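You operate a simulated robot arm through the tools that you are given. There is no shell and no other tool. Be economical: measure what you need, move in short steps, check, and stop when the job is done.

You run a simulated two-armed robot. Do the job below in one go: nothing can be reset, and whatever is moved stays where it is left.

TASK
Push the hook cover of head three shut. Then turn the tension knob with the purple dot on head three to 1. Then turn the tension knob with the blue dot on head two to 1. Then take the oil bottle from the top of the power box and put it on top of the bagged green garment. Then fetch the purple cone from the top of the pale green table and stand it on the top of the wooden desk. Then take the gold spool and put it on top of the black backing roll on the top of the pale green table. Then take the thin dark blue cone and put it on the top of the long bench. Then shut the middle drawer. Then take the tray of bobbins from the top of the white stand and leave it in the long brown tray. Then fetch the black cone from the ledge under the thread cupboard and stand it on the top of the power box. Keep to this order. Set down upright: oil bottle, purple cone, gold spool, black cone.
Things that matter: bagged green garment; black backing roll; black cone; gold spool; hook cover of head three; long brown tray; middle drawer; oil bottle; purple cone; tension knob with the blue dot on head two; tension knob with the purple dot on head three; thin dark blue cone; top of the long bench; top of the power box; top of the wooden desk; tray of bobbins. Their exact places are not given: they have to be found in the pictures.

It is judged by the outcome, as a careful person would: the job done as asked, and still so three seconds after it is handed in. It fails if anything else is knocked over, pushed out of place, dropped, spilled or broken. A push-on lid holds only when it is set on centred and level and pressed home; a screw cap is set on level and turned clockwise until tight.

THE ROBOT
Two 7-joint arms with two-finger parallel grippers on one trunk, on a base that drives. Base frame: it is fixed to the floor where the robot stands at the start and does not move with it; the origin is under the middle of the robot, x ahead of it, y to its left, z up; the surface under the hand at the start is at about z = 820. Lengths are in mm, angles in rad, forces in N, time in s.
The left shoulder is at the start at [50, 209, 1371], the right one opposite. With the tool pointing down near the work surface each hand reaches from about 100 to 840 mm from the robot's upright axis, wherever it stands, measured 20 degrees to its own side. Places, roughly: bagged green garment (26x20x3 cm) [-2400, 1200, 900]; black backing roll (7x7x15 cm) [300, -2300, 800]; black cone (7x6x13 cm) [3000, 1700, 900]; gold spool (4x4x7 cm) [400, -2100, 800]; hook cover of head three [500, -100, 900]; long brown tray (20x30x5 cm) [1400, -4300, 300]; middle drawer [2500, -2300, 900]; oil bottle [1250, -1000, 1000]; purple cone (7x6x13 cm) [400, -1700, 800]; tension knob with the blue dot on head two [600, 500, 1500]; tension knob with the purple dot on head three [500, 100, 1400]; thin dark blue cone (7x6x13 cm) [2100, -2400, 1400]; top of the long bench (19x155 cm) [1940, -4140, 780]; top of the power box (36x13 cm) [1240, -780, 1040]; top of the wooden desk [-2200, 1300, 800]; tray of bobbins [3250, -1000, 750]. Payload 4.4 kg a hand.
The tool frame of a hand sits at the grasp point between the pads (the TCP): z along the fingers, y along the line on which they close. The tips reach 23 mm beyond it. The gripper opens to 94 mm. The fingers are 38 mm wide and 10 mm thick; the gripper's body (54 by 96 mm) begins 39 mm behind the TCP.
Orientation is that of the tool frame in the base frame, as a unit quaternion [w, x, y, z]. With the fingers straight down and closing along the base's y, the tool's x points along the base's -x, its y along +y and its z along -z.

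THE INTERFACE
- The arms move only by the tool servo_tool. It takes "left_series", "right_series" or both (then of equal length, played together; a hand with none holds still); each is one flat list of numbers, 6 for each row, row after row: the shift along the tool's x, y, z in mm, then the turn, a rotation vector about the tool's x, y, z in degrees. In form: [dx, dy, dz, ax, ay, az, dx, dy, dz, ax, ay, az, ...]. A call has 1 to 20 rows; each row shifts and turns the commanded pose from where the row before left it, along the tool's axes as they then stand. "left_grip" and "right_grip" are, for a hand that has rows, the closure in counts, from 0 (fully open) to 255 (shut), set as the call begins (left out, the last holds). Rows are played at 5 a second. More than 50 mm and 0.15 rad between two rows, or a gripper value outside its range, and nothing of the call is played. Where a pose cannot be reached the arm comes as near as it can. A force on the tool above 40 N (or 10 N above the force at the start of the call, whichever is more), or a blocked arm, ends the call early, and 0.2 s more pass. The fingers move at their own pace (about 108 mm/s each) and stop on an object; they squeeze with about 24 N. The grip force told is the motor's: it shows also when the fingers shut on nothing. Time passes only in rows, and 0.2 s behind the last, so rows that do not move let the fingers close. It gives the time, the measured TCP pose, the force on the tool (base axes), the opening and the grip force at its end, in the units of the frame above (readings bear some noise), with the torque about the TCP (base axes, N m) and any sound that the robot's microphone picked up, and new pictures: "show" is both (left out), scene, wrist or none (wrist: the cameras of the hands that moved).
- Cameras (640 x 400 px; columns grow to the right, rows downward): "scene" is now at [150.9, 37.7, 1593.7]; the picture's right is [0.40, -0.92, 0.00], its down [-0.07, -0.03, -1.00] and it looks along [0.92, 0.40, -0.07] (base axes); focal length 214 px, centre (320, 200). "left" rides on the left gripper at [86, -16, -75] in its tool frame; the picture's right is [0.18, 0.98, 0.00], its down [-0.58, 0.11, -0.81] and it looks along [-0.79, 0.15, 0.59] (tool axes); focal length 243 px, centre (320, 200). "right" rides on the right gripper at [86, 16, -75] in its tool frame; the picture's right is [-0.18, 0.98, 0.00], its down [-0.58, -0.11, -0.81] and it looks along [-0.79, -0.15, 0.59] (tool axes); focal length 243 px, centre (320, 200).
- raise_lower(by): slides the trunk up (or, below 0, down) by that many mm; the arms and the scene camera ride with it, the base frame stays. It gives what a move gives, with no picture.
- steer(legs): drives the robot by 1 to 6 legs, each [ahead, left, turn to the left] in mm, mm and rad, along the robot's own axes; the way and the turn of a leg run together, so that a leg with both is an arc; at most 1500 mm and 3.142 rad a leg. The arms and the cameras ride along, it lands a little off, and it stops where it bumps. It gives what a move gives, and a new picture of the scene camera.
- pan_tilt(pan, tilt): turns the head with the scene camera to pan (to the left, within 1.396 rad either way) and tilt (down, from -0.506 to 1.204), counted from straight ahead of the robot. It gives what a move gives, and a new picture of the scene camera.
- locate(camera, pixels): for up to 12 pixels [column, row] of the newest picture of that camera ("zoom" is the newest enlarged one), the place [x, y, z] in the base frame of the surface seen there, good to about 2 mm. The clock stands still meanwhile.
- inspect(camera, box): a new picture of the part [left, top, right, bottom] of that camera's present view, enlarged. The clock stands still meanwhile.
- sign_off(): hands the job in; it is judged then, once.

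Work in short steps. Measure before you move; look again where a grasp or a placing could have gone wrong, and mend it. You have 322 turns and 360 pictures in all, those below and enlarged ones among them. Open the grippers and draw the arms clear of the work before you hand the job in, unless the task says otherwise.

The tools are called after "Emit:" as a command line: name --argument value ..., lists and objects as JSON in quotes. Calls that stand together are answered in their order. servo_tool: Moves the arms, as the interface text tells. Its arguments: {"type":"object","properties":{"left_series":{"type":"array"},"left_grip":{"type":"number"},"right_series":{"type":"array"},"right_grip":{"type":"number"},"show":{"type":"string","enum":["both","scene","wrist","none"]}},"required":[]} The other tools are called the same way: raise_lower (by) slides the trunk up or down; steer (legs) drives the base; pan_tilt (pan, tilt) turns the head that bears the scene camera; locate (camera, pixels) gives the place of the surface under pixels of a picture; inspect (camera, box) takes an enlarged picture of a part of a camera's view; sign_off () hands the job in.

At the start:

```text
clock: 0.0
left_ee_pos: [298.2, 314.6, 1738.0]
left_tool_rot: [0.0, -0.001, 1.0, 0.0]
left_contact_force: [0.4, 0.4, 0.1]
left_ft_torque: [0.01, 0.02, 0.02]
left_finger_gap: 94.0
left_grasp_force: 0.1
right_ee_pos: [351.1, -47.1, 1716.2]
right_tool_rot: [0.0, 0.0, 1.0, 0.0]
right_contact_force: [-0.9, 0.0, -0.7]
right_ft_torque: [0.02, 0.03, -0.01]
right_finger_gap: 94.0
right_grasp_force: 0.0
trunk travel left (down, up): [-450.0, 113.0]
robot x, y, heading: [-0.6, 0.7, 0.001]
head pan, tilt: [0.408, 0.075]
```

scene: 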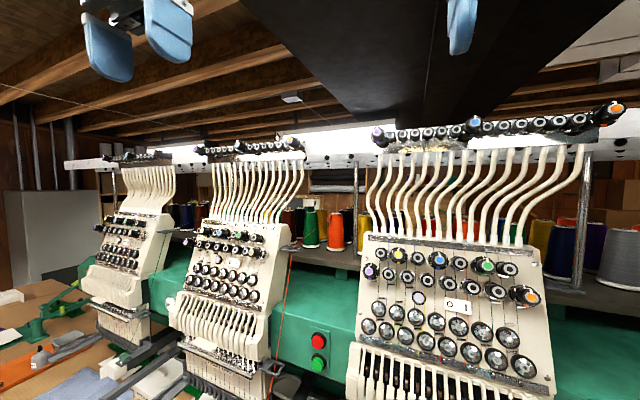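
right: 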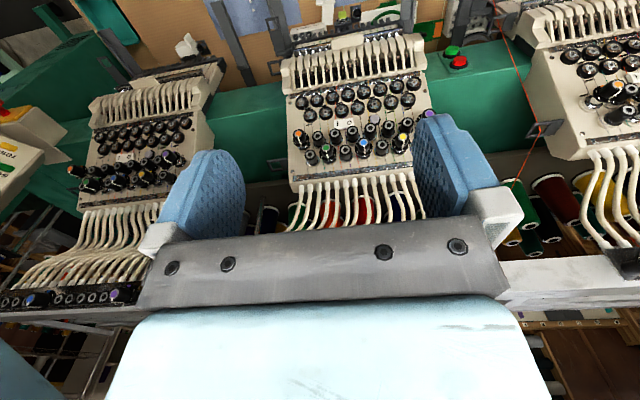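
left: 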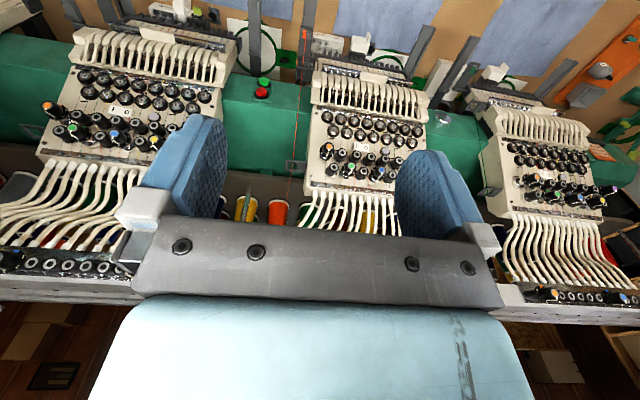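

The scene shows three embroidery heads ahead; I look straight ahead and down to find head three's cover and the knobs.

Emit:
pan_tilt --pan -0.1 --tilt 0.6

```text
clock: 0.9
left_ee_pos: [297.5, 314.9, 1738.3]
left_tool_rot: [0.001, -0.001, 1.0, 0.001]
left_contact_force: [-0.6, -0.9, 0.7]
left_ft_torque: [0.05, -0.05, 0.03]
left_finger_gap: 93.9
left_grasp_force: 0.0
right_ee_pos: [350.4, -47.4, 1715.3]
right_tool_rot: [0.001, 0.0, 1.0, 0.0]
right_contact_force: [-0.2, -0.8, -0.2]
right_ft_torque: [0.02, 0.01, -0.01]
right_finger_gap: 93.9
right_grasp_force: 0.1
trunk travel left (down, up): [-450.0, 113.0]
robot x, y, heading: [-2.6, 2.3, 0.002]
head pan, tilt: [-0.099, 0.6]
```

scene: 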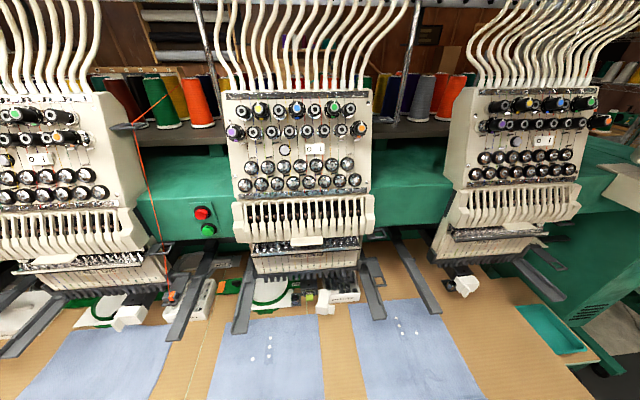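

Central head seems to be head three. I measure candidate points and zoom on the central head and the hook area.

Emit:
locate --camera "scene" --pixels '[[236, 131], [58, 136], [330, 300], [465, 285], [130, 315], [325, 307], [300, 107], [500, 105]]'

Emit:
inspect --camera "scene" --box '[220, 240, 420, 360]'

Emit:
inspect --camera "scene" --box '[215, 80, 385, 190]'

```text
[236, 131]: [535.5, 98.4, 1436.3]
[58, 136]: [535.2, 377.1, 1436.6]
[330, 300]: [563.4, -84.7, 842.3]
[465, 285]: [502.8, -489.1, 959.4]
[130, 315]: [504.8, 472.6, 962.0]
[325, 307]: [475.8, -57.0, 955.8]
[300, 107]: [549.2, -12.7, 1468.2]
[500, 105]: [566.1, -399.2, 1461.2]
```

```text
3.20 times, centred on (320, 300) of scene
```

zoom: 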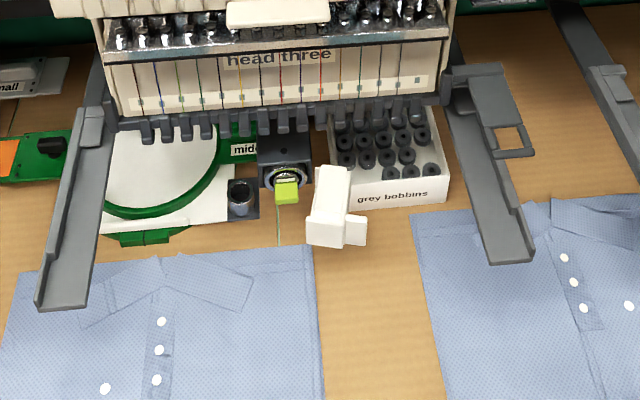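

```text
3.64 times, centred on (300, 135) of scene
```

zoom: 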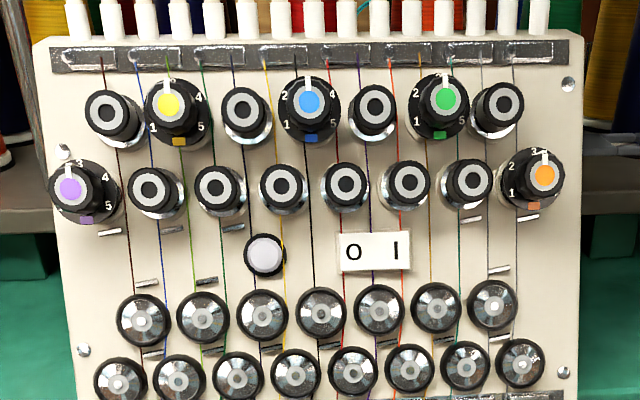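

The label reads "head three" and the white cover hangs open right of the hook. I measure the cover and hook points.

Emit:
inspect --camera "scene" --box '[290, 275, 350, 325]'

Emit:
locate --camera "scene" --pixels '[[318, 302], [323, 314], [331, 295], [326, 294], [309, 299], [330, 312], [300, 290], [295, 301], [340, 310]]'

```text
8.00 times, centred on (320, 300) of scene
```

zoom: 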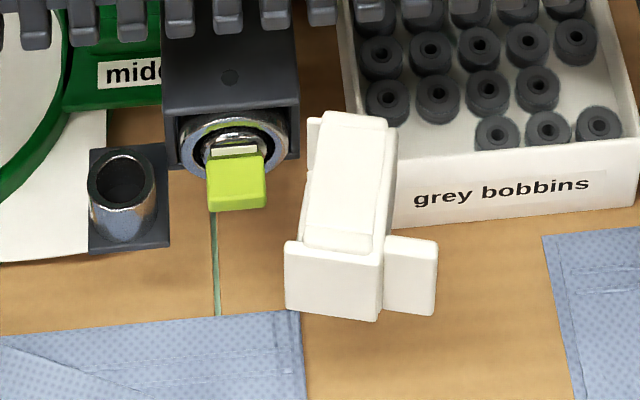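

```text
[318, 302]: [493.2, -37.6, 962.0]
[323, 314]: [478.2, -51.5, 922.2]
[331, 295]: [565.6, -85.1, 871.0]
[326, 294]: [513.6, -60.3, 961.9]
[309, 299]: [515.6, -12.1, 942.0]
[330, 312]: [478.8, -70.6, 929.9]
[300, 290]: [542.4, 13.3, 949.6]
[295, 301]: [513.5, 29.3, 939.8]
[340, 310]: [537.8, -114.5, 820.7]
```

I locate several points on the enlarged cover.

Emit:
locate --camera "zoom" --pixels '[[320, 130], [312, 160], [375, 125], [320, 235], [295, 245], [290, 305], [370, 310], [375, 255], [405, 245], [430, 305], [235, 190], [290, 140]]'

```text
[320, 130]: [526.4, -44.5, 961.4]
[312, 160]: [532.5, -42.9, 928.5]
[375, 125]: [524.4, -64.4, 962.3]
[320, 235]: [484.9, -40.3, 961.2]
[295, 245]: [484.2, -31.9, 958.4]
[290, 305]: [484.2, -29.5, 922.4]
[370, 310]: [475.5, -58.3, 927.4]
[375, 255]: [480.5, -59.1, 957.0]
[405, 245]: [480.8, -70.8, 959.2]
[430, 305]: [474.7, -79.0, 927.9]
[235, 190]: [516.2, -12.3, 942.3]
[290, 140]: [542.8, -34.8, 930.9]
```

Before moving I measure obstacles: the grey arms, head bottom edges and table edge.

Emit:
locate --camera "scene" --pixels '[[378, 318], [364, 262], [238, 330], [250, 268], [305, 275], [305, 240], [300, 215], [437, 310], [300, 195], [325, 380], [345, 290], [310, 287]]'

Emit:
pan_tilt --pan -0.1 --tilt 1.1

```text
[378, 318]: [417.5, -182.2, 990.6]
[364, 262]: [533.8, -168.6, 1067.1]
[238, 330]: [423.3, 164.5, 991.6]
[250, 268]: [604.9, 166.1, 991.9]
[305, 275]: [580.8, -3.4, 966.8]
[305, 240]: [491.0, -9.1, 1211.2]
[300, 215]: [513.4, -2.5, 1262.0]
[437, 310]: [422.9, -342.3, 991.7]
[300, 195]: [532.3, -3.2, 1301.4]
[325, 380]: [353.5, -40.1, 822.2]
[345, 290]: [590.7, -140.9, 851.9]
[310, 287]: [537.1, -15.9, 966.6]
```

```text
clock: 1.9
left_ee_pos: [297.9, 315.0, 1739.3]
left_tool_rot: [0.001, -0.001, 1.0, 0.0]
left_contact_force: [-0.3, -0.7, 0.3]
left_ft_torque: [-0.01, -0.03, 0.01]
left_finger_gap: 94.3
left_grasp_force: 0.1
right_ee_pos: [351.5, -46.7, 1716.9]
right_tool_rot: [-0.001, 0.0, 1.0, 0.0]
right_contact_force: [-0.3, 0.0, 0.2]
right_ft_torque: [0.02, 0.01, -0.01]
right_finger_gap: 94.1
right_grasp_force: 0.2
trunk travel left (down, up): [-450.0, 113.0]
robot x, y, heading: [-0.5, -0.7, 0.002]
head pan, tilt: [-0.099, 1.1]
```

scene: 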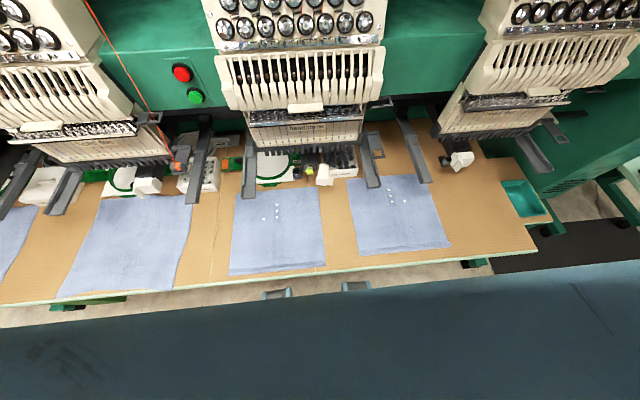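

The grey arms leave a free lane of y −175..160 before the hook. I lower the trunk by 250 to reach the cover.

Emit:
raise_lower --by -250

Emit:
servo_tool --right_series '[20, -20, 40, 0, 0, 0, 20, -20, 40, 0, 0, 0, 0, -20, 45, 0, 0, 0, 0, -10, 45, 0, 0, 0, 0, 0, 45, 0, 0, 0, 0, 0, 45, 0, 0, 0, 0, 0, 40, 0, -7.5, 0, 0, 0, 40, 0, -7.5, 0, 0, 0, 30, 0, -7.5, 0, 0, 0, 0, 0, -7.5, 0, 0, 0, 0, 0, -7.5, 0, 0, 0, 0, 0, -7.5, 0]' --right_grip 255 --show "both"

```text
clock: 4.5
left_ee_pos: [296.9, 314.5, 1489.4]
left_tool_rot: [0.001, -0.001, 1.0, 0.0]
left_contact_force: [0.4, -0.3, 0.4]
left_ft_torque: [0.0, 0.04, 0.0]
left_finger_gap: 94.2
left_grasp_force: 0.1
right_ee_pos: [352.0, -46.8, 1465.1]
right_tool_rot: [0.001, 0.0, 1.0, -0.001]
right_contact_force: [0.7, 0.7, -1.1]
right_ft_torque: [-0.03, 0.03, -0.01]
right_finger_gap: 93.9
right_grasp_force: 0.2
trunk travel left (down, up): [-200.0, 363.0]
robot x, y, heading: [1.6, 0.1, 0.003]
head pan, tilt: [-0.099, 1.1]
```

```text
clock: 7.1
left_ee_pos: [297.4, 315.0, 1488.8]
left_tool_rot: [0.001, -0.001, 1.0, -0.001]
left_contact_force: [0.0, -0.4, -1.0]
left_ft_torque: [-0.02, -0.01, -0.04]
left_finger_gap: 94.0
left_grasp_force: 0.1
right_ee_pos: [353.9, -88.1, 1115.9]
right_tool_rot: [0.383, 0.0, 0.924, 0.0]
right_contact_force: [0.3, -0.1, 0.1]
right_ft_torque: [-0.01, -0.02, -0.03]
right_finger_gap: 0.0
right_grasp_force: 24.1
right hand out of reach, approached as far as the arm can: row 10, 11, 12
trunk travel left (down, up): [-200.0, 363.0]
robot x, y, heading: [0.8, -1.4, -0.001]
head pan, tilt: [-0.099, 1.1]
```

scene: 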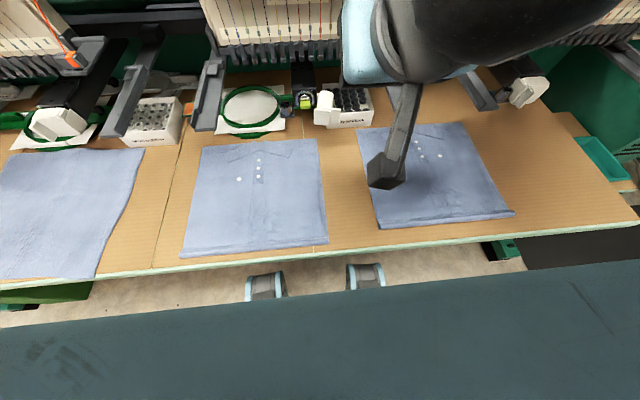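
right: 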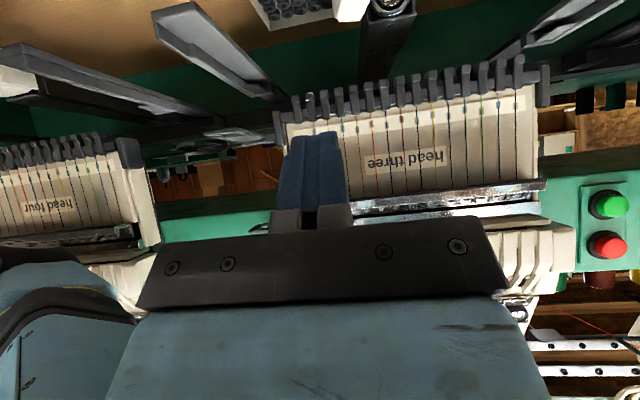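

The right hand is at 45° pitch in front of head three. I bring the closed fingertips to the right of the open cover, tip about (490,−108,940).

Emit:
servo_tool --right_series '[8, -10, 40, 0, 0, 0, 8, -10, 40, 0, 0, 0, 8, 0, 40, 0, 0, 0, 8, 0, 40, 0, 0, 0, 0, 0, 36, 0, 0, 0]' --show "both"

```text
clock: 8.3
left_ee_pos: [297.9, 313.8, 1487.9]
left_tool_rot: [0.0, 0.0, 1.0, 0.0]
left_contact_force: [-0.3, -0.2, 0.0]
left_ft_torque: [-0.01, -0.02, -0.03]
left_finger_gap: 94.1
left_grasp_force: 0.0
right_ee_pos: [469.8, -110.0, 955.0]
right_tool_rot: [0.382, 0.0, 0.924, 0.001]
right_contact_force: [0.6, 0.1, 0.0]
right_ft_torque: [-0.03, 0.01, -0.03]
right_finger_gap: 0.0
right_grasp_force: 24.4
trunk travel left (down, up): [-200.0, 363.0]
robot x, y, heading: [-2.0, 1.3, 0.001]
head pan, tilt: [-0.099, 1.1]
```

scene: 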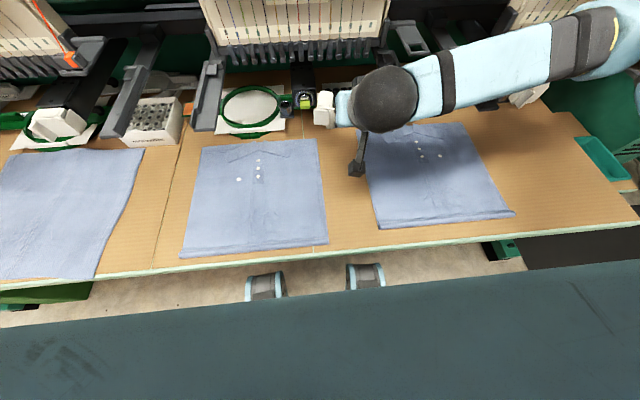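
right: 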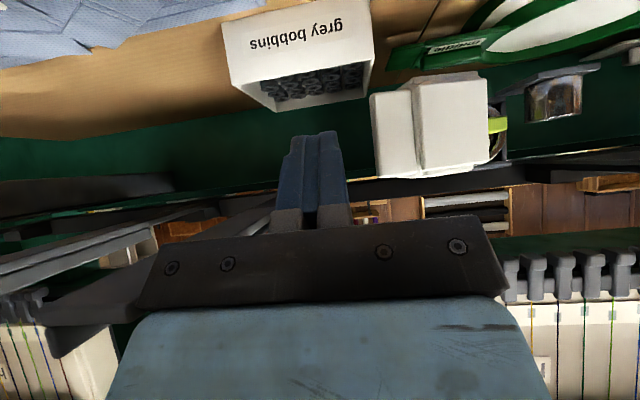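

Fingers sit right of the cover. I push toward +y in small steps.

Emit:
servo_tool --right_series '[0, 15, 0, 0, 0, 0, 0, 15, 0, 0, 0, 0, 0, 15, 0, 0, 0, 0, 0, 10, 0, 0, 0, 0, 0, 10, 0, 0, 0, 0]' --show "both"

```text
clock: 9.5
left_ee_pos: [297.1, 316.2, 1488.4]
left_tool_rot: [0.0, -0.001, 1.0, -0.002]
left_contact_force: [0.4, -0.3, -0.6]
left_ft_torque: [-0.01, -0.02, 0.0]
left_finger_gap: 94.1
left_grasp_force: 0.0
right_ee_pos: [469.2, -43.1, 954.5]
right_tool_rot: [0.382, 0.0, 0.924, 0.0]
right_contact_force: [-1.2, -0.2, -0.3]
right_ft_torque: [0.02, 0.02, -0.01]
right_finger_gap: 0.1
right_grasp_force: 23.8
trunk travel left (down, up): [-200.0, 363.0]
robot x, y, heading: [1.5, 1.3, 0.003]
head pan, tilt: [-0.099, 1.1]
```

scene: 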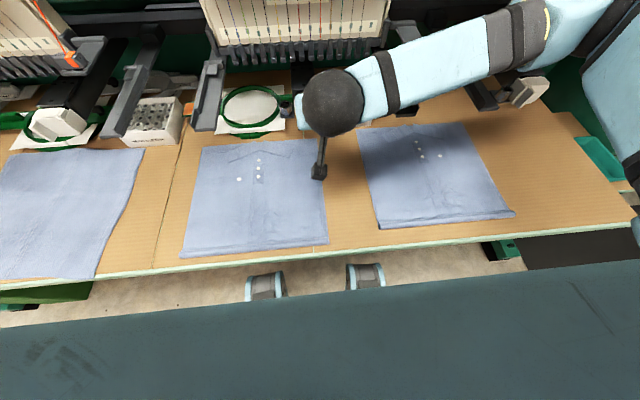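
right: 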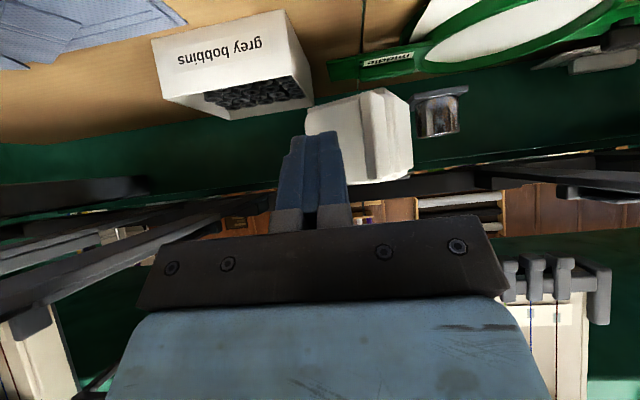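

The cover is swinging over easily. I continue left, then press forward (+x).

Emit:
servo_tool --right_series '[0, 12, 0, 0, 0, 0, -4, 12, 4, 0, 0, 0, -6, 5, 6, 0, 0, 0, -6, 0, 6, 0, 0, 0, -6, 0, 6, 0, 0, 0, -5, 0, 5, 0, 0, 0]' --show "both"

```text
clock: 10.3
left_ee_pos: [295.5, 313.9, 1487.8]
left_tool_rot: [0.001, 0.0, 1.0, -0.002]
left_contact_force: [0.8, 0.2, -0.1]
left_ft_torque: [-0.02, 0.07, 0.01]
left_finger_gap: 94.0
left_grasp_force: 0.1
right_ee_pos: [475.5, -13.7, 953.2]
right_tool_rot: [0.378, -0.005, 0.926, 0.001]
right_contact_force: [-23.9, -5.9, 6.9]
right_ft_torque: [-0.03, -0.15, -0.19]
right_finger_gap: 0.0
right_grasp_force: 24.2
trunk travel left (down, up): [-200.0, 363.0]
robot x, y, heading: [0.6, -2.7, -0.003]
head pan, tilt: [-0.099, 1.1]
stopped in row 4 (right hand): the force on the tool passed its limit at 46 N (the readings are from after the stop); the commanded pose is now the measured one
```

scene: 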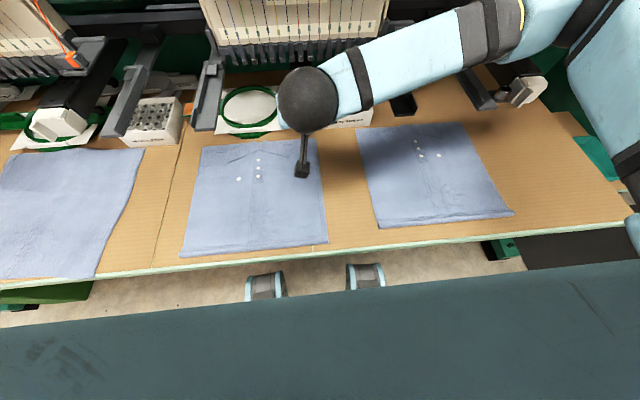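
right: 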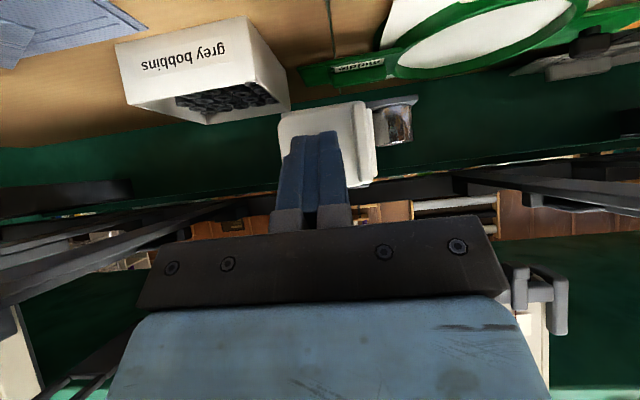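

The push met a hard stop at 46 N. I back off and look whether the cover is shut.

Emit:
servo_tool --right_series '[20, 0, -30, 0, 0, 0, 20, -30, -30, 0, 0, 0, 0, -40, -30, 0, 0, 0]' --show "none"

Emit:
inspect --camera "scene" --box '[250, 60, 380, 150]'

```text
clock: 11.1
left_ee_pos: [294.7, 312.3, 1487.9]
left_tool_rot: [0.0, 0.0, 1.0, 0.002]
left_contact_force: [-0.4, 0.2, 0.1]
left_ft_torque: [0.0, -0.01, -0.01]
left_finger_gap: 94.1
left_grasp_force: 0.0
right_ee_pos: [384.5, -86.5, 990.8]
right_tool_rot: [0.379, -0.001, 0.925, -0.001]
right_contact_force: [-0.9, 0.3, 0.2]
right_ft_torque: [0.01, 0.0, 0.02]
right_finger_gap: 0.1
right_grasp_force: 24.1
trunk travel left (down, up): [-200.0, 363.0]
robot x, y, heading: [-0.5, 1.0, -0.003]
head pan, tilt: [-0.099, 1.1]
```

```text
4.44 times, centred on (315, 105) of scene
```

zoom: 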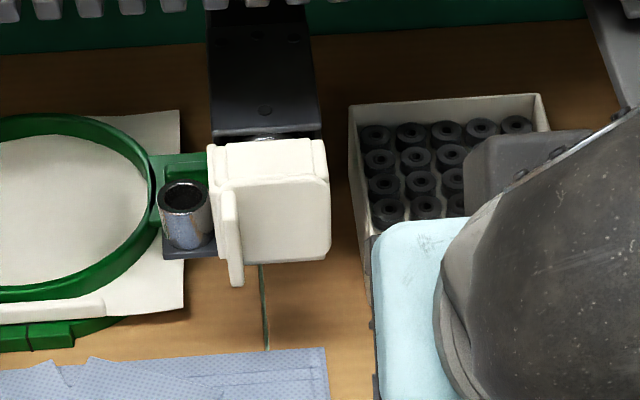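

The cover now faces front. I check it is flush by measuring its edges.

Emit:
locate --camera "zoom" --pixels '[[225, 165], [320, 160], [250, 150], [310, 145], [260, 240], [320, 240], [215, 120], [312, 120], [265, 139]]'

```text
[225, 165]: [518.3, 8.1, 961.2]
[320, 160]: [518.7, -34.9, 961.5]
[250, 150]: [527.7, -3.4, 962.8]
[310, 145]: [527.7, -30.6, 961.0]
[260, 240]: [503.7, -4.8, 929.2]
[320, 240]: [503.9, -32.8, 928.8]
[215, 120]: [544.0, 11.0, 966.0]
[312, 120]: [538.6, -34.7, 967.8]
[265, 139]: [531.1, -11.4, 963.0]
```

The face is parallel at x≈504 over its whole width, so the cover is shut. I retract the right hand and raise the trunk for the knobs.

Emit:
servo_tool --right_series '[0, -30, -30, 0, 0, 0, 0, -40, -30, 0, 0, 0, 0, -40, -30, 0, 0, 0]' --show "none"

Emit:
raise_lower --by 200

Emit:
pan_tilt --pan 0.4 --tilt 0.4

```text
clock: 11.9
left_ee_pos: [296.6, 313.2, 1489.1]
left_tool_rot: [0.001, 0.0, 1.0, 0.0]
left_contact_force: [-0.4, -0.8, -0.3]
left_ft_torque: [0.01, -0.05, -0.02]
left_finger_gap: 94.0
left_grasp_force: 0.0
right_ee_pos: [407.1, -136.7, 1067.7]
right_tool_rot: [0.379, -0.003, 0.925, 0.0]
right_contact_force: [-0.9, -0.2, 0.6]
right_ft_torque: [0.0, 0.03, 0.04]
right_finger_gap: 0.0
right_grasp_force: 24.1
right hand out of reach, approached as far as the arm can: row 1, 2, 3
trunk travel left (down, up): [-200.0, 363.0]
robot x, y, heading: [-1.3, 2.2, 0.004]
head pan, tilt: [-0.099, 1.1]
```

```text
clock: 14.1
left_ee_pos: [296.9, 313.4, 1687.9]
left_tool_rot: [0.0, 0.0, 1.0, -0.001]
left_contact_force: [-0.7, -0.2, 0.6]
left_ft_torque: [0.0, -0.04, -0.01]
left_finger_gap: 94.0
left_grasp_force: 0.1
right_ee_pos: [408.7, -136.5, 1267.2]
right_tool_rot: [0.379, -0.003, 0.925, -0.001]
right_contact_force: [0.6, -0.5, -0.5]
right_ft_torque: [0.0, -0.02, 0.01]
right_finger_gap: 0.0
right_grasp_force: 24.2
trunk travel left (down, up): [-400.0, 163.0]
robot x, y, heading: [1.1, 1.0, -0.005]
head pan, tilt: [-0.099, 1.1]
```

```text
clock: 15.2
left_ee_pos: [296.9, 315.2, 1688.4]
left_tool_rot: [0.001, 0.0, 1.0, -0.001]
left_contact_force: [-0.7, -0.7, 0.6]
left_ft_torque: [-0.01, -0.03, -0.02]
left_finger_gap: 94.0
left_grasp_force: 0.1
right_ee_pos: [407.8, -136.1, 1267.1]
right_tool_rot: [0.378, -0.003, 0.926, 0.0]
right_contact_force: [0.5, -0.2, -0.2]
right_ft_torque: [-0.04, 0.02, -0.05]
right_finger_gap: 0.1
right_grasp_force: 24.1
trunk travel left (down, up): [-400.0, 163.0]
robot x, y, heading: [-2.0, 0.2, -0.002]
head pan, tilt: [0.4, 0.4]
```

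scene: 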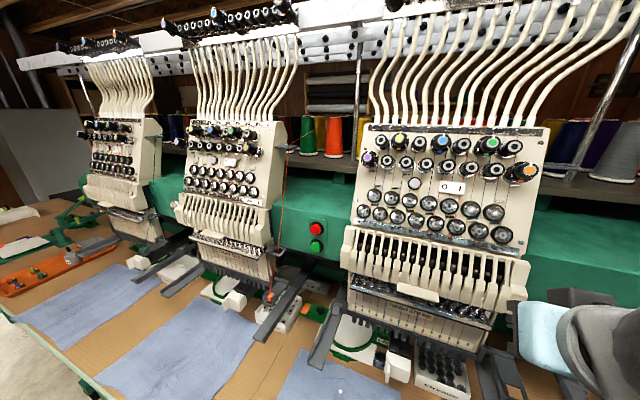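

I zoom on the purple-dot knob of head three and head two's knobs.

Emit:
inspect --camera "scene" --box '[350, 135, 414, 175]'

Emit:
locate --camera "scene" --pixels '[[362, 200], [368, 129], [410, 125], [520, 240], [420, 171], [395, 167], [366, 183], [530, 145]]'

Emit:
inspect --camera "scene" --box '[180, 110, 276, 170]'

```text
10.00 times, centred on (382, 155) of scene
```

zoom: 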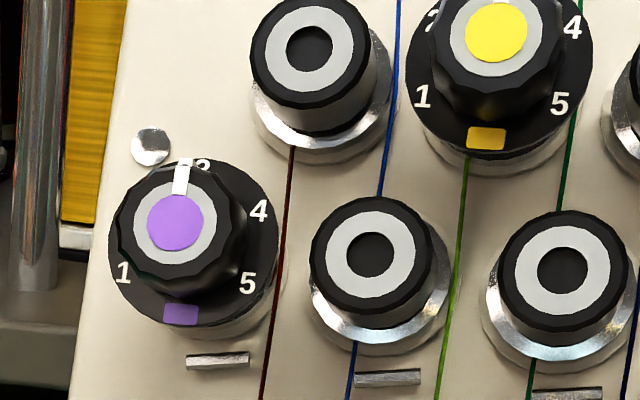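

```text
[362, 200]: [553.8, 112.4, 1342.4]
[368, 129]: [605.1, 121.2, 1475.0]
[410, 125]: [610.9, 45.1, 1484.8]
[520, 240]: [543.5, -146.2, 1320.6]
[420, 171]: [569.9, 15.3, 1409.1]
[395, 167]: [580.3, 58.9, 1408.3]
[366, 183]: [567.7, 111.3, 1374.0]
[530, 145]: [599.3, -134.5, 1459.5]
```

```text
6.67 times, centred on (228, 140) of scene
```

zoom: 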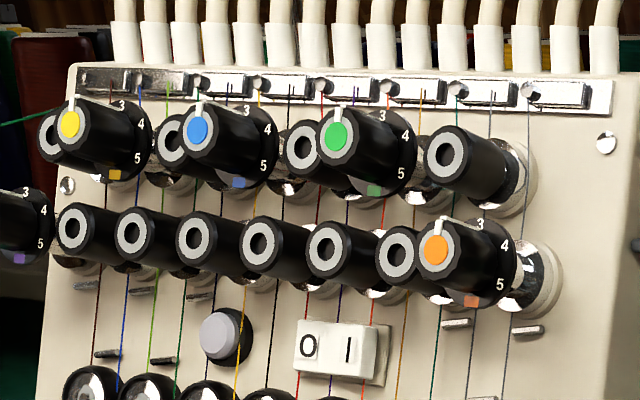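

I locate the blue knob of head two from this zoom before re-zooming on purple.

Emit:
locate --camera "zoom" --pixels '[[197, 130], [220, 133], [198, 150], [238, 183], [262, 110], [265, 157], [300, 270], [85, 285]]'

Emit:
inspect --camera "scene" --box '[350, 135, 414, 175]'

Emit:
locate --camera "zoom" --pixels '[[175, 222], [150, 265], [180, 175], [181, 314], [248, 284], [259, 210], [123, 272], [240, 245], [120, 225]]'

```text
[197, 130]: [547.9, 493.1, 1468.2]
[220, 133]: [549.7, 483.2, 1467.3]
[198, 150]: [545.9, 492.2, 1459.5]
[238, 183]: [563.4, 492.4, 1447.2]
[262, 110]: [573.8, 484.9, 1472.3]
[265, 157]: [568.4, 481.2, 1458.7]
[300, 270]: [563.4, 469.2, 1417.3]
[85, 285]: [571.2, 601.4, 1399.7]
```

```text
10.00 times, centred on (382, 155) of scene
```

zoom: 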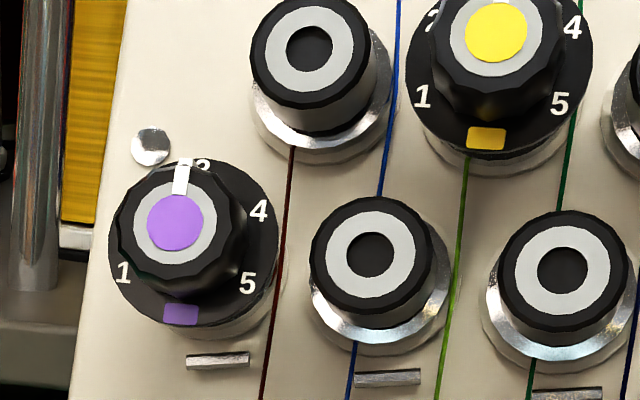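

```text
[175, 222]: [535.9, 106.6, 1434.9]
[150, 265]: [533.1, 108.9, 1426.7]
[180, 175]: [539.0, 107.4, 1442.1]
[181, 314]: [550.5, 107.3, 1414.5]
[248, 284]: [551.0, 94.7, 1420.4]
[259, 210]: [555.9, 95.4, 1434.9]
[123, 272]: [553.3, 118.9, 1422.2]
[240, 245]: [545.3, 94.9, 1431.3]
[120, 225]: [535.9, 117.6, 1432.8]
```

Panel tilt is about 21°, knob face centre (536,106.5,1435), diameter ~23 mm, sticking 20 mm out. I pitch the left hand −69° and bring it 66 mm in front of the knob with a narrow gap.

Emit:
servo_tool --left_series '[0, 0, 0, 0, -7.67, 0, 0, 0, 0, 0, -7.67, 0, 0, 0, 0, 0, -7.67, 0, 0, 0, 0, 0, -7.67, 0, 0, 0, 0, 0, -7.67, 0, 0, 0, 0, 0, -7.67, 0, 0, 0, 0, 0, -7.67, 0, 0, 0, 0, 0, -7.67, 0, 0, 0, 0, 0, -7.64, 0]' --left_grip 157 --show "none"

Emit:
servo_tool --left_series '[25, -34.7, 0, 0, 0, 0, 25, -34.7, 0, 0, 0, 0, 25, -34.7, 0, 0, 0, 0, 25, -34.7, 0, 0, 0, 0, 25, -34.7, 0, 0, 0, 0, 25, -35, 0, 0, 0, 0, 0, 0, 41, 0, 0, 0, 0, 0, 41, 0, 0, 0, 0, 0, 41, 0, 0, 0, 0, 0, 41, 0, 0, 0, 0, 0, 41, 0, 0, 0, 0, 0, 20, 0, 0, 0]' --show "both"

```text
clock: 17.2
left_ee_pos: [296.9, 314.4, 1689.7]
left_tool_rot: [0.568, -0.001, 0.823, 0.0]
left_contact_force: [0.4, -1.1, -1.3]
left_ft_torque: [0.0, 0.02, -0.02]
left_finger_gap: 36.1
left_grasp_force: 0.0
right_ee_pos: [407.9, -135.9, 1267.2]
right_tool_rot: [0.378, -0.003, 0.926, -0.001]
right_contact_force: [-0.2, 0.7, -0.3]
right_ft_torque: [0.0, 0.03, -0.01]
right_finger_gap: 0.1
right_grasp_force: 23.8
trunk travel left (down, up): [-400.0, 163.0]
robot x, y, heading: [-1.0, 1.5, -0.0]
head pan, tilt: [0.4, 0.4]
```

```text
clock: 18.6
left_ee_pos: [250.0, 121.1, 1560.2]
left_tool_rot: [0.579, -0.001, 0.815, 0.015]
left_contact_force: [8.3, 2.9, 0.3]
left_ft_torque: [0.11, -0.46, -0.05]
left_finger_gap: 36.1
left_grasp_force: 0.0
right_ee_pos: [410.7, -136.2, 1266.1]
right_tool_rot: [0.377, -0.002, 0.926, -0.001]
right_contact_force: [-0.1, 1.0, -0.4]
right_ft_torque: [-0.02, 0.0, 0.0]
right_finger_gap: 0.1
right_grasp_force: 23.7
trunk travel left (down, up): [-400.0, 163.0]
robot x, y, heading: [0.5, 0.7, 0.0]
head pan, tilt: [0.4, 0.4]
stopped in row 6 (left hand): the force on the tool passed its limit at 117 N (the readings are from after the stop); the commanded pose is now the measured one
```

scene: 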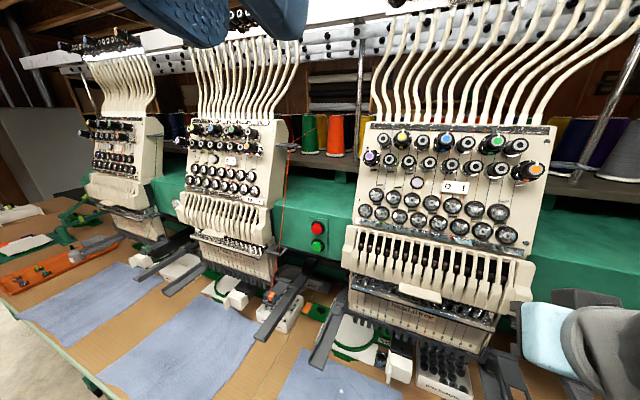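
left: 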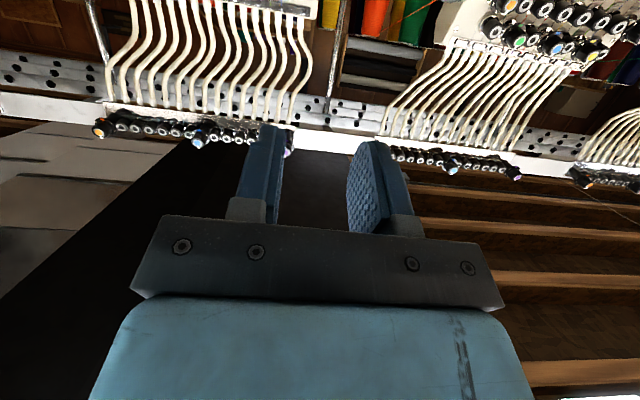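

The left hand brushed the robot's own head at y≈121. I move it forward away from the head first, correcting the small tilt.

Emit:
servo_tool --left_series '[0, 20, 20, 0, 0, 0, 0, 10, 40, 0, 0, 0, 0, 0, 40, 1.5, 1.8, -0.9]' --show "scene"

```text
clock: 19.4
left_ee_pos: [337.4, 150.0, 1525.2]
left_tool_rot: [0.567, -0.001, 0.824, -0.001]
left_contact_force: [0.8, -0.3, 0.4]
left_ft_torque: [-0.01, 0.0, 0.03]
left_finger_gap: 36.1
left_grasp_force: 0.1
right_ee_pos: [408.9, -136.3, 1267.3]
right_tool_rot: [0.378, -0.003, 0.926, -0.001]
right_contact_force: [-0.2, -0.2, -0.2]
right_ft_torque: [-0.02, 0.02, 0.01]
right_finger_gap: 0.1
right_grasp_force: 24.0
trunk travel left (down, up): [-400.0, 163.0]
robot x, y, heading: [1.1, -2.5, 0.002]
head pan, tilt: [0.4, 0.4]
```

scene: 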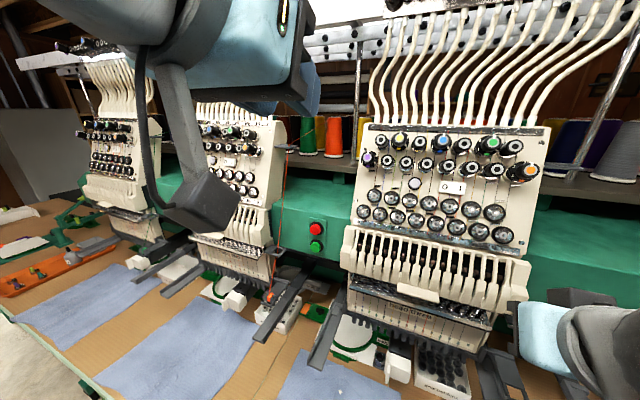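

Clear now. I advance to the pregrasp in front of the purple knob.

Emit:
servo_tool --left_series '[5, -15, 38, 0, 0, 0, 5, -15, 38, 0, 0, 0, 2.7, -13.5, 38, 0, 0, 0, 0, 0, 37, 0, 0, 0, 0, 0, 0, 0, 0, 0]' --show "both"

```text
clock: 20.6
left_ee_pos: [472.9, 105.5, 1462.7]
left_tool_rot: [0.569, -0.001, 0.822, -0.001]
left_contact_force: [0.0, 0.7, 0.1]
left_ft_torque: [0.02, 0.01, -0.01]
left_finger_gap: 36.1
left_grasp_force: 0.1
right_ee_pos: [406.6, -136.2, 1268.2]
right_tool_rot: [0.379, -0.002, 0.925, -0.001]
right_contact_force: [-0.5, 0.3, 0.5]
right_ft_torque: [0.0, -0.02, 0.01]
right_finger_gap: 0.1
right_grasp_force: 24.1
trunk travel left (down, up): [-400.0, 163.0]
robot x, y, heading: [-1.5, -1.2, -0.002]
head pan, tilt: [0.4, 0.4]
```

scene: 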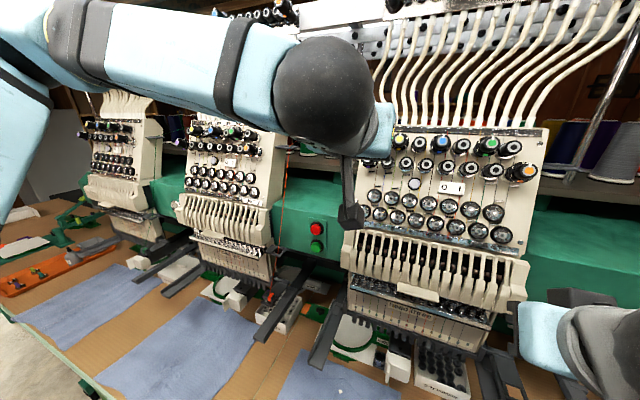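
left: 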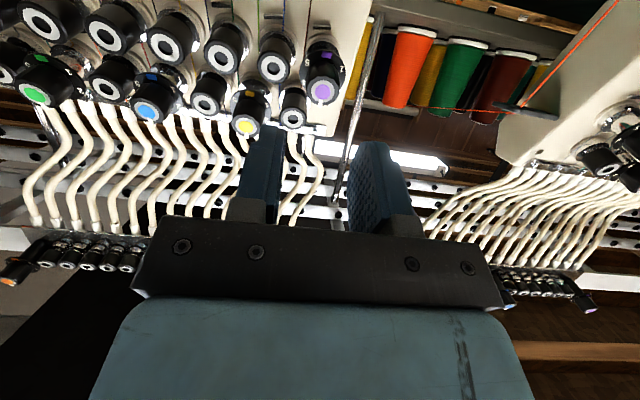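

The left camera sees the purple knob at (322,90); I check its location from here.

Emit:
locate --camera "left" --pixels '[[322, 91], [310, 92], [335, 92], [326, 55]]'

Emit:
inspect --camera "left" --box '[270, 20, 366, 110]'

```text
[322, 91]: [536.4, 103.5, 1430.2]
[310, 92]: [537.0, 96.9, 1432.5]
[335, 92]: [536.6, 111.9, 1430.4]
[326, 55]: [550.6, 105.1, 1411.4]
```

```text
4.44 times, centred on (318, 65) of left
```

zoom: 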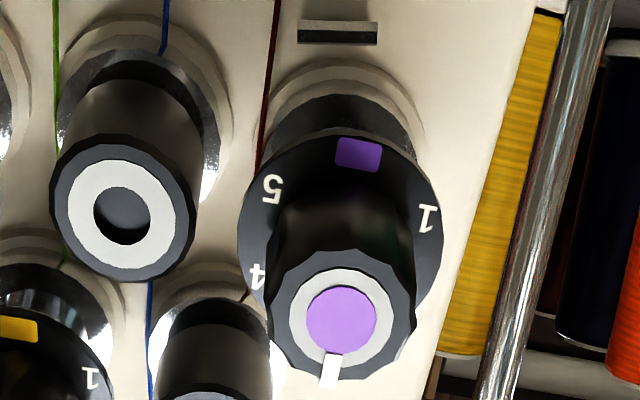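

Knob centre confirmed near (536,105,1433). I advance around it with a 36 mm gap.

Emit:
servo_tool --left_series '[5.2, 0, 20, 0, 0, 0, 0, 0, 20, 0, 0, 0, 0, 0, 14, 0, 0, 0, 0, 0, 9, 0, 0, 0, 0, 0, 0, 0, 0, 0]' --show "wrist"

```text
clock: 21.8
left_ee_pos: [531.8, 107.7, 1434.8]
left_tool_rot: [0.568, -0.001, 0.823, -0.001]
left_contact_force: [-3.0, 0.4, 1.1]
left_ft_torque: [-0.04, 0.06, -0.09]
left_finger_gap: 36.0
left_grasp_force: 0.1
right_ee_pos: [406.7, -135.4, 1267.5]
right_tool_rot: [0.378, -0.002, 0.926, -0.001]
right_contact_force: [0.6, 0.4, 0.4]
right_ft_torque: [-0.02, 0.01, 0.0]
right_finger_gap: 0.1
right_grasp_force: 23.9
trunk travel left (down, up): [-400.0, 163.0]
robot x, y, heading: [-1.0, 0.9, -0.002]
head pan, tilt: [0.4, 0.4]
```

left: 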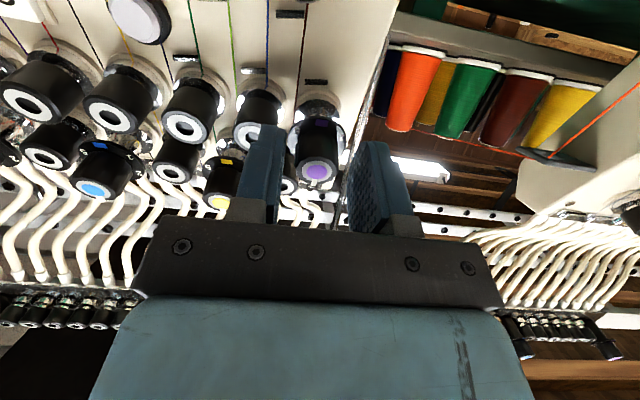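

The knob sits between the fingers with a slight axial touch; I back off 1.5 mm and close.

Emit:
servo_tool --left_series '[0, 0, -1.5, 0, 0, 0, 0, 0, 0, 0, 0, 0, 0, 0, 0, 0, 0, 0]' --left_grip 255 --show "wrist"

```text
clock: 22.6
left_ee_pos: [531.2, 104.6, 1435.4]
left_tool_rot: [0.566, 0.001, 0.824, -0.001]
left_contact_force: [2.0, -8.5, -6.6]
left_ft_torque: [-0.11, -1.09, -0.18]
left_finger_gap: 21.5
left_grasp_force: 44.1
right_ee_pos: [407.2, -137.9, 1267.2]
right_tool_rot: [0.378, -0.002, 0.926, 0.0]
right_contact_force: [0.6, 0.7, 0.2]
right_ft_torque: [0.0, -0.03, 0.02]
right_finger_gap: 0.0
right_grasp_force: 23.4
trunk travel left (down, up): [-400.0, 163.0]
robot x, y, heading: [0.2, 3.4, -0.005]
head pan, tilt: [0.4, 0.4]
```

left: 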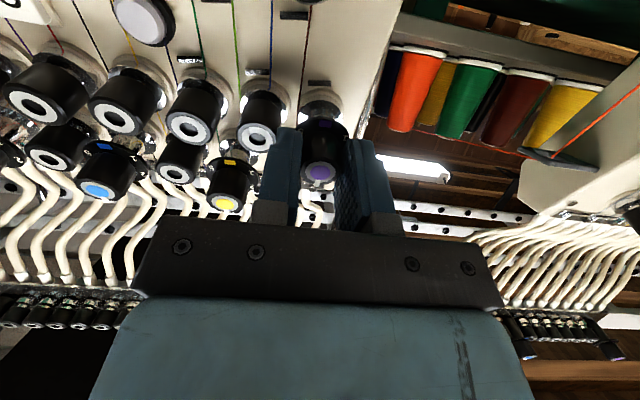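

Gripped at 21.5 mm. I rotate counter-clockwise 40° and check the pointer.

Emit:
servo_tool --left_series '[0, 0, 0, 0, 0, -8, 0, 0, 0, 0, 0, -8, 0, 0, 0, 0, 0, -8, 0, 0, 0, 0, 0, -8, 0, 0, 0, 0, 0, -8]' --show "wrist"

```text
clock: 23.8
left_ee_pos: [531.8, 106.6, 1435.5]
left_tool_rot: [0.531, -0.284, 0.775, -0.194]
left_contact_force: [1.1, -10.3, -16.2]
left_ft_torque: [-0.09, 0.06, -0.13]
left_finger_gap: 21.1
left_grasp_force: 45.3
right_ee_pos: [408.4, -138.1, 1265.9]
right_tool_rot: [0.378, -0.002, 0.926, 0.0]
right_contact_force: [0.9, 0.3, 0.3]
right_ft_torque: [-0.01, 0.0, 0.03]
right_finger_gap: 0.0
right_grasp_force: 24.3
trunk travel left (down, up): [-400.0, 163.0]
robot x, y, heading: [1.0, 1.9, -0.001]
head pan, tilt: [0.4, 0.4]
```

left: 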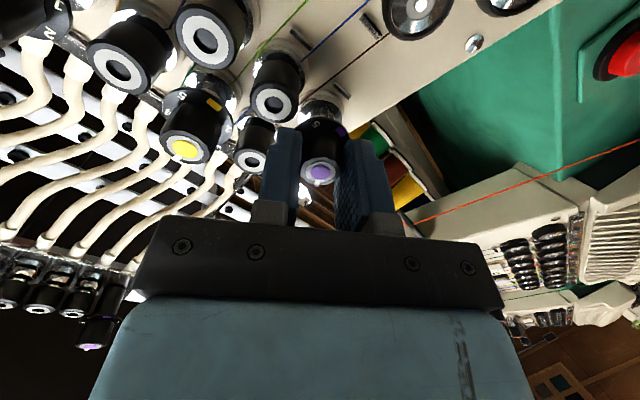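

The knob turns with the hand. I continue another 64°, then check the scale.

Emit:
servo_tool --left_series '[0, 0, 0, 0, 0, -8, 0, 0, 0, 0, 0, -8, 0, 0, 0, 0, 0, -8, 0, 0, 0, 0, 0, -8, 0, 0, 0, 0, 0, -8, 0, 0, 0, 0, 0, -8, 0, 0, 0, 0, 0, -8, 0, 0, 0, 0, 0, -8]' --show "none"

Emit:
inspect --camera "left" --box '[260, 70, 380, 200]'

Emit:
inspect --camera "scene" --box '[320, 110, 416, 190]'

```text
clock: 25.3
left_ee_pos: [531.6, 107.2, 1435.2]
left_tool_rot: [-0.391, 0.593, -0.575, 0.406]
left_contact_force: [4.2, -5.5, -8.6]
left_ft_torque: [0.16, -0.48, 0.39]
left_finger_gap: 21.4
left_grasp_force: 45.3
right_ee_pos: [408.5, -136.2, 1266.4]
right_tool_rot: [0.378, -0.003, 0.926, 0.0]
right_contact_force: [0.6, 0.9, -0.6]
right_ft_torque: [0.01, -0.01, -0.02]
right_finger_gap: 0.2
right_grasp_force: 24.1
trunk travel left (down, up): [-400.0, 163.0]
robot x, y, heading: [-2.0, -1.9, -0.001]
head pan, tilt: [0.4, 0.4]
stopped in row 7 (left hand): the force on the tool passed its limit at 41 N (the readings are from after the stop); the commanded pose is now the measured one
```

```text
3.08 times, centred on (320, 135) of left
```

zoom: 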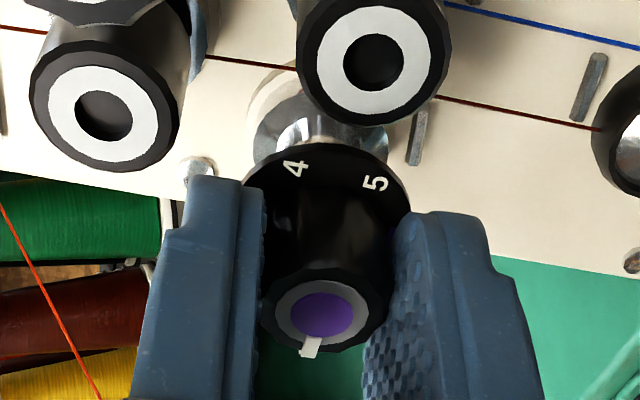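

```text
5.00 times, centred on (368, 150) of scene
```

zoom: 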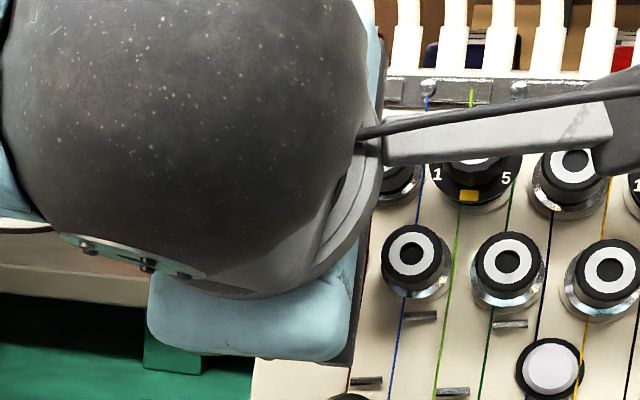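

Rotated about 93° when force tripped; about 25–30° remain. I try small further steps, checking force.

Emit:
servo_tool --left_series '[0, 0, 0, 0, 0, -3, 0, 0, 0, 0, 0, -3, 0, 0, 0, 0, 0, -3]' --show "none"

```text
clock: 26.1
left_ee_pos: [530.0, 107.7, 1435.4]
left_tool_rot: [-0.359, 0.637, -0.523, 0.437]
left_contact_force: [8.8, -6.0, -4.0]
left_ft_torque: [-0.08, -0.09, -0.15]
left_finger_gap: 21.3
left_grasp_force: 45.0
right_ee_pos: [408.4, -137.1, 1266.7]
right_tool_rot: [0.378, -0.003, 0.926, 0.0]
right_contact_force: [0.4, -1.1, 0.4]
right_ft_torque: [-0.02, -0.01, 0.0]
right_finger_gap: 0.2
right_grasp_force: 24.0
trunk travel left (down, up): [-400.0, 163.0]
robot x, y, heading: [-0.8, -1.4, 0.002]
head pan, tilt: [0.4, 0.4]
```

At 101° with low force. I continue 16° and release slightly to look at the pointer.

Emit:
servo_tool --left_series '[0, 0, 0, 0, 0, -4, 0, 0, 0, 0, 0, -4, 0, 0, 0, 0, 0, -4, 0, 0, 0, 0, 0, -4, 0, 0, 0, 0, 0, 0]' --show "none"

Emit:
inspect --camera "left" --box '[260, 70, 380, 200]'

```text
clock: 27.3
left_ee_pos: [530.8, 106.6, 1434.3]
left_tool_rot: [-0.295, 0.704, -0.431, 0.482]
left_contact_force: [5.7, -8.2, -13.5]
left_ft_torque: [-0.4, -0.8, -0.98]
left_finger_gap: 21.2
left_grasp_force: 44.9
right_ee_pos: [409.8, -137.0, 1266.0]
right_tool_rot: [0.378, -0.002, 0.926, 0.0]
right_contact_force: [0.2, -0.4, 0.3]
right_ft_torque: [-0.02, 0.02, 0.01]
right_finger_gap: 0.0
right_grasp_force: 23.9
trunk travel left (down, up): [-400.0, 163.0]
robot x, y, heading: [-0.0, -2.6, -0.004]
head pan, tilt: [0.4, 0.4]
```

```text
3.08 times, centred on (320, 135) of left
```

zoom: 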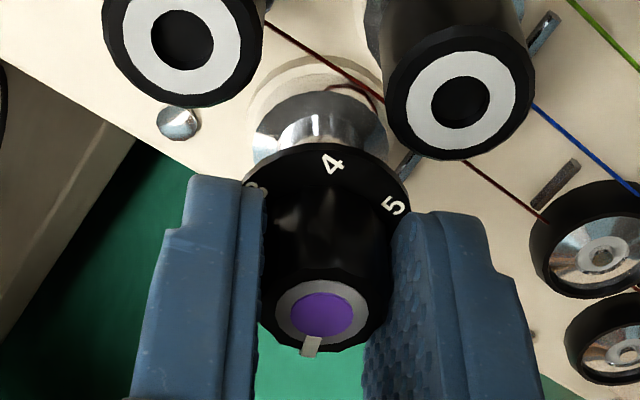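

Pointer is at 117°, and "1" measures at 120° from "3". I add the last 3°, then release and back out.

Emit:
servo_tool --left_series '[0, 0, 0, 0, 0, -3, 0, 0, 0, 0, 0, 0]' --show "none"

Emit:
servo_tool --left_series '[0, 0, 0, 0, 0, 0, 0, 0, 0, 0, 0, 0, 0, 0, -15, 0, 0, 0, 0, 0, -25, 0, 0, 0, 0, 0, -30, 0, 0, 0]' --left_grip 157 --show "wrist"

```text
clock: 27.9
left_ee_pos: [530.8, 106.1, 1434.0]
left_tool_rot: [-0.281, 0.715, -0.412, 0.49]
left_contact_force: [2.2, -8.5, -18.2]
left_ft_torque: [-0.28, -0.56, -0.77]
left_finger_gap: 21.4
left_grasp_force: 45.3
right_ee_pos: [408.4, -138.1, 1265.7]
right_tool_rot: [0.378, -0.003, 0.926, 0.001]
right_contact_force: [-0.7, -0.6, -0.8]
right_ft_torque: [0.01, 0.01, 0.03]
right_finger_gap: 0.0
right_grasp_force: 24.1
trunk travel left (down, up): [-400.0, 163.0]
robot x, y, heading: [1.6, -4.5, -0.001]
head pan, tilt: [0.4, 0.4]
```

```text
clock: 29.1
left_ee_pos: [462.1, 107.7, 1462.1]
left_tool_rot: [-0.283, 0.714, -0.411, 0.491]
left_contact_force: [-0.4, -0.4, 0.4]
left_ft_torque: [0.02, 0.01, -0.01]
left_finger_gap: 36.2
left_grasp_force: 0.0
right_ee_pos: [405.0, -135.5, 1267.8]
right_tool_rot: [0.379, -0.003, 0.925, 0.0]
right_contact_force: [-0.9, -0.1, -0.5]
right_ft_torque: [0.01, -0.01, 0.01]
right_finger_gap: 0.0
right_grasp_force: 24.1
trunk travel left (down, up): [-400.0, 163.0]
robot x, y, heading: [3.4, -3.9, -0.001]
head pan, tilt: [0.4, 0.4]
```

left: 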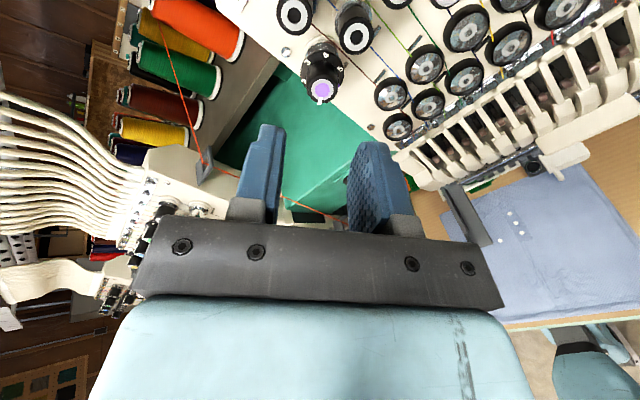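

I zoom on the knob to read the pointer.

Emit:
inspect --camera "left" --box '[290, 30, 354, 110]'

```text
5.00 times, centred on (322, 70) of left
```

zoom: 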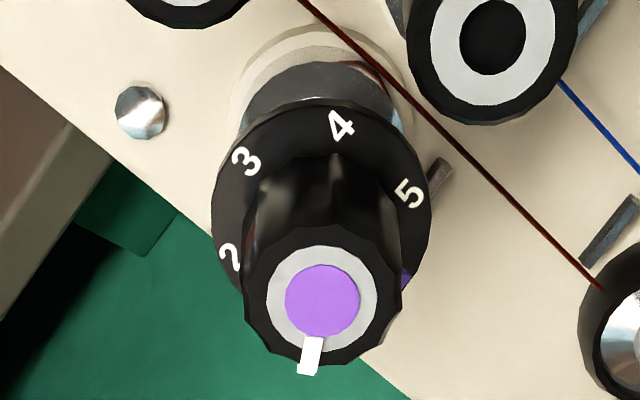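

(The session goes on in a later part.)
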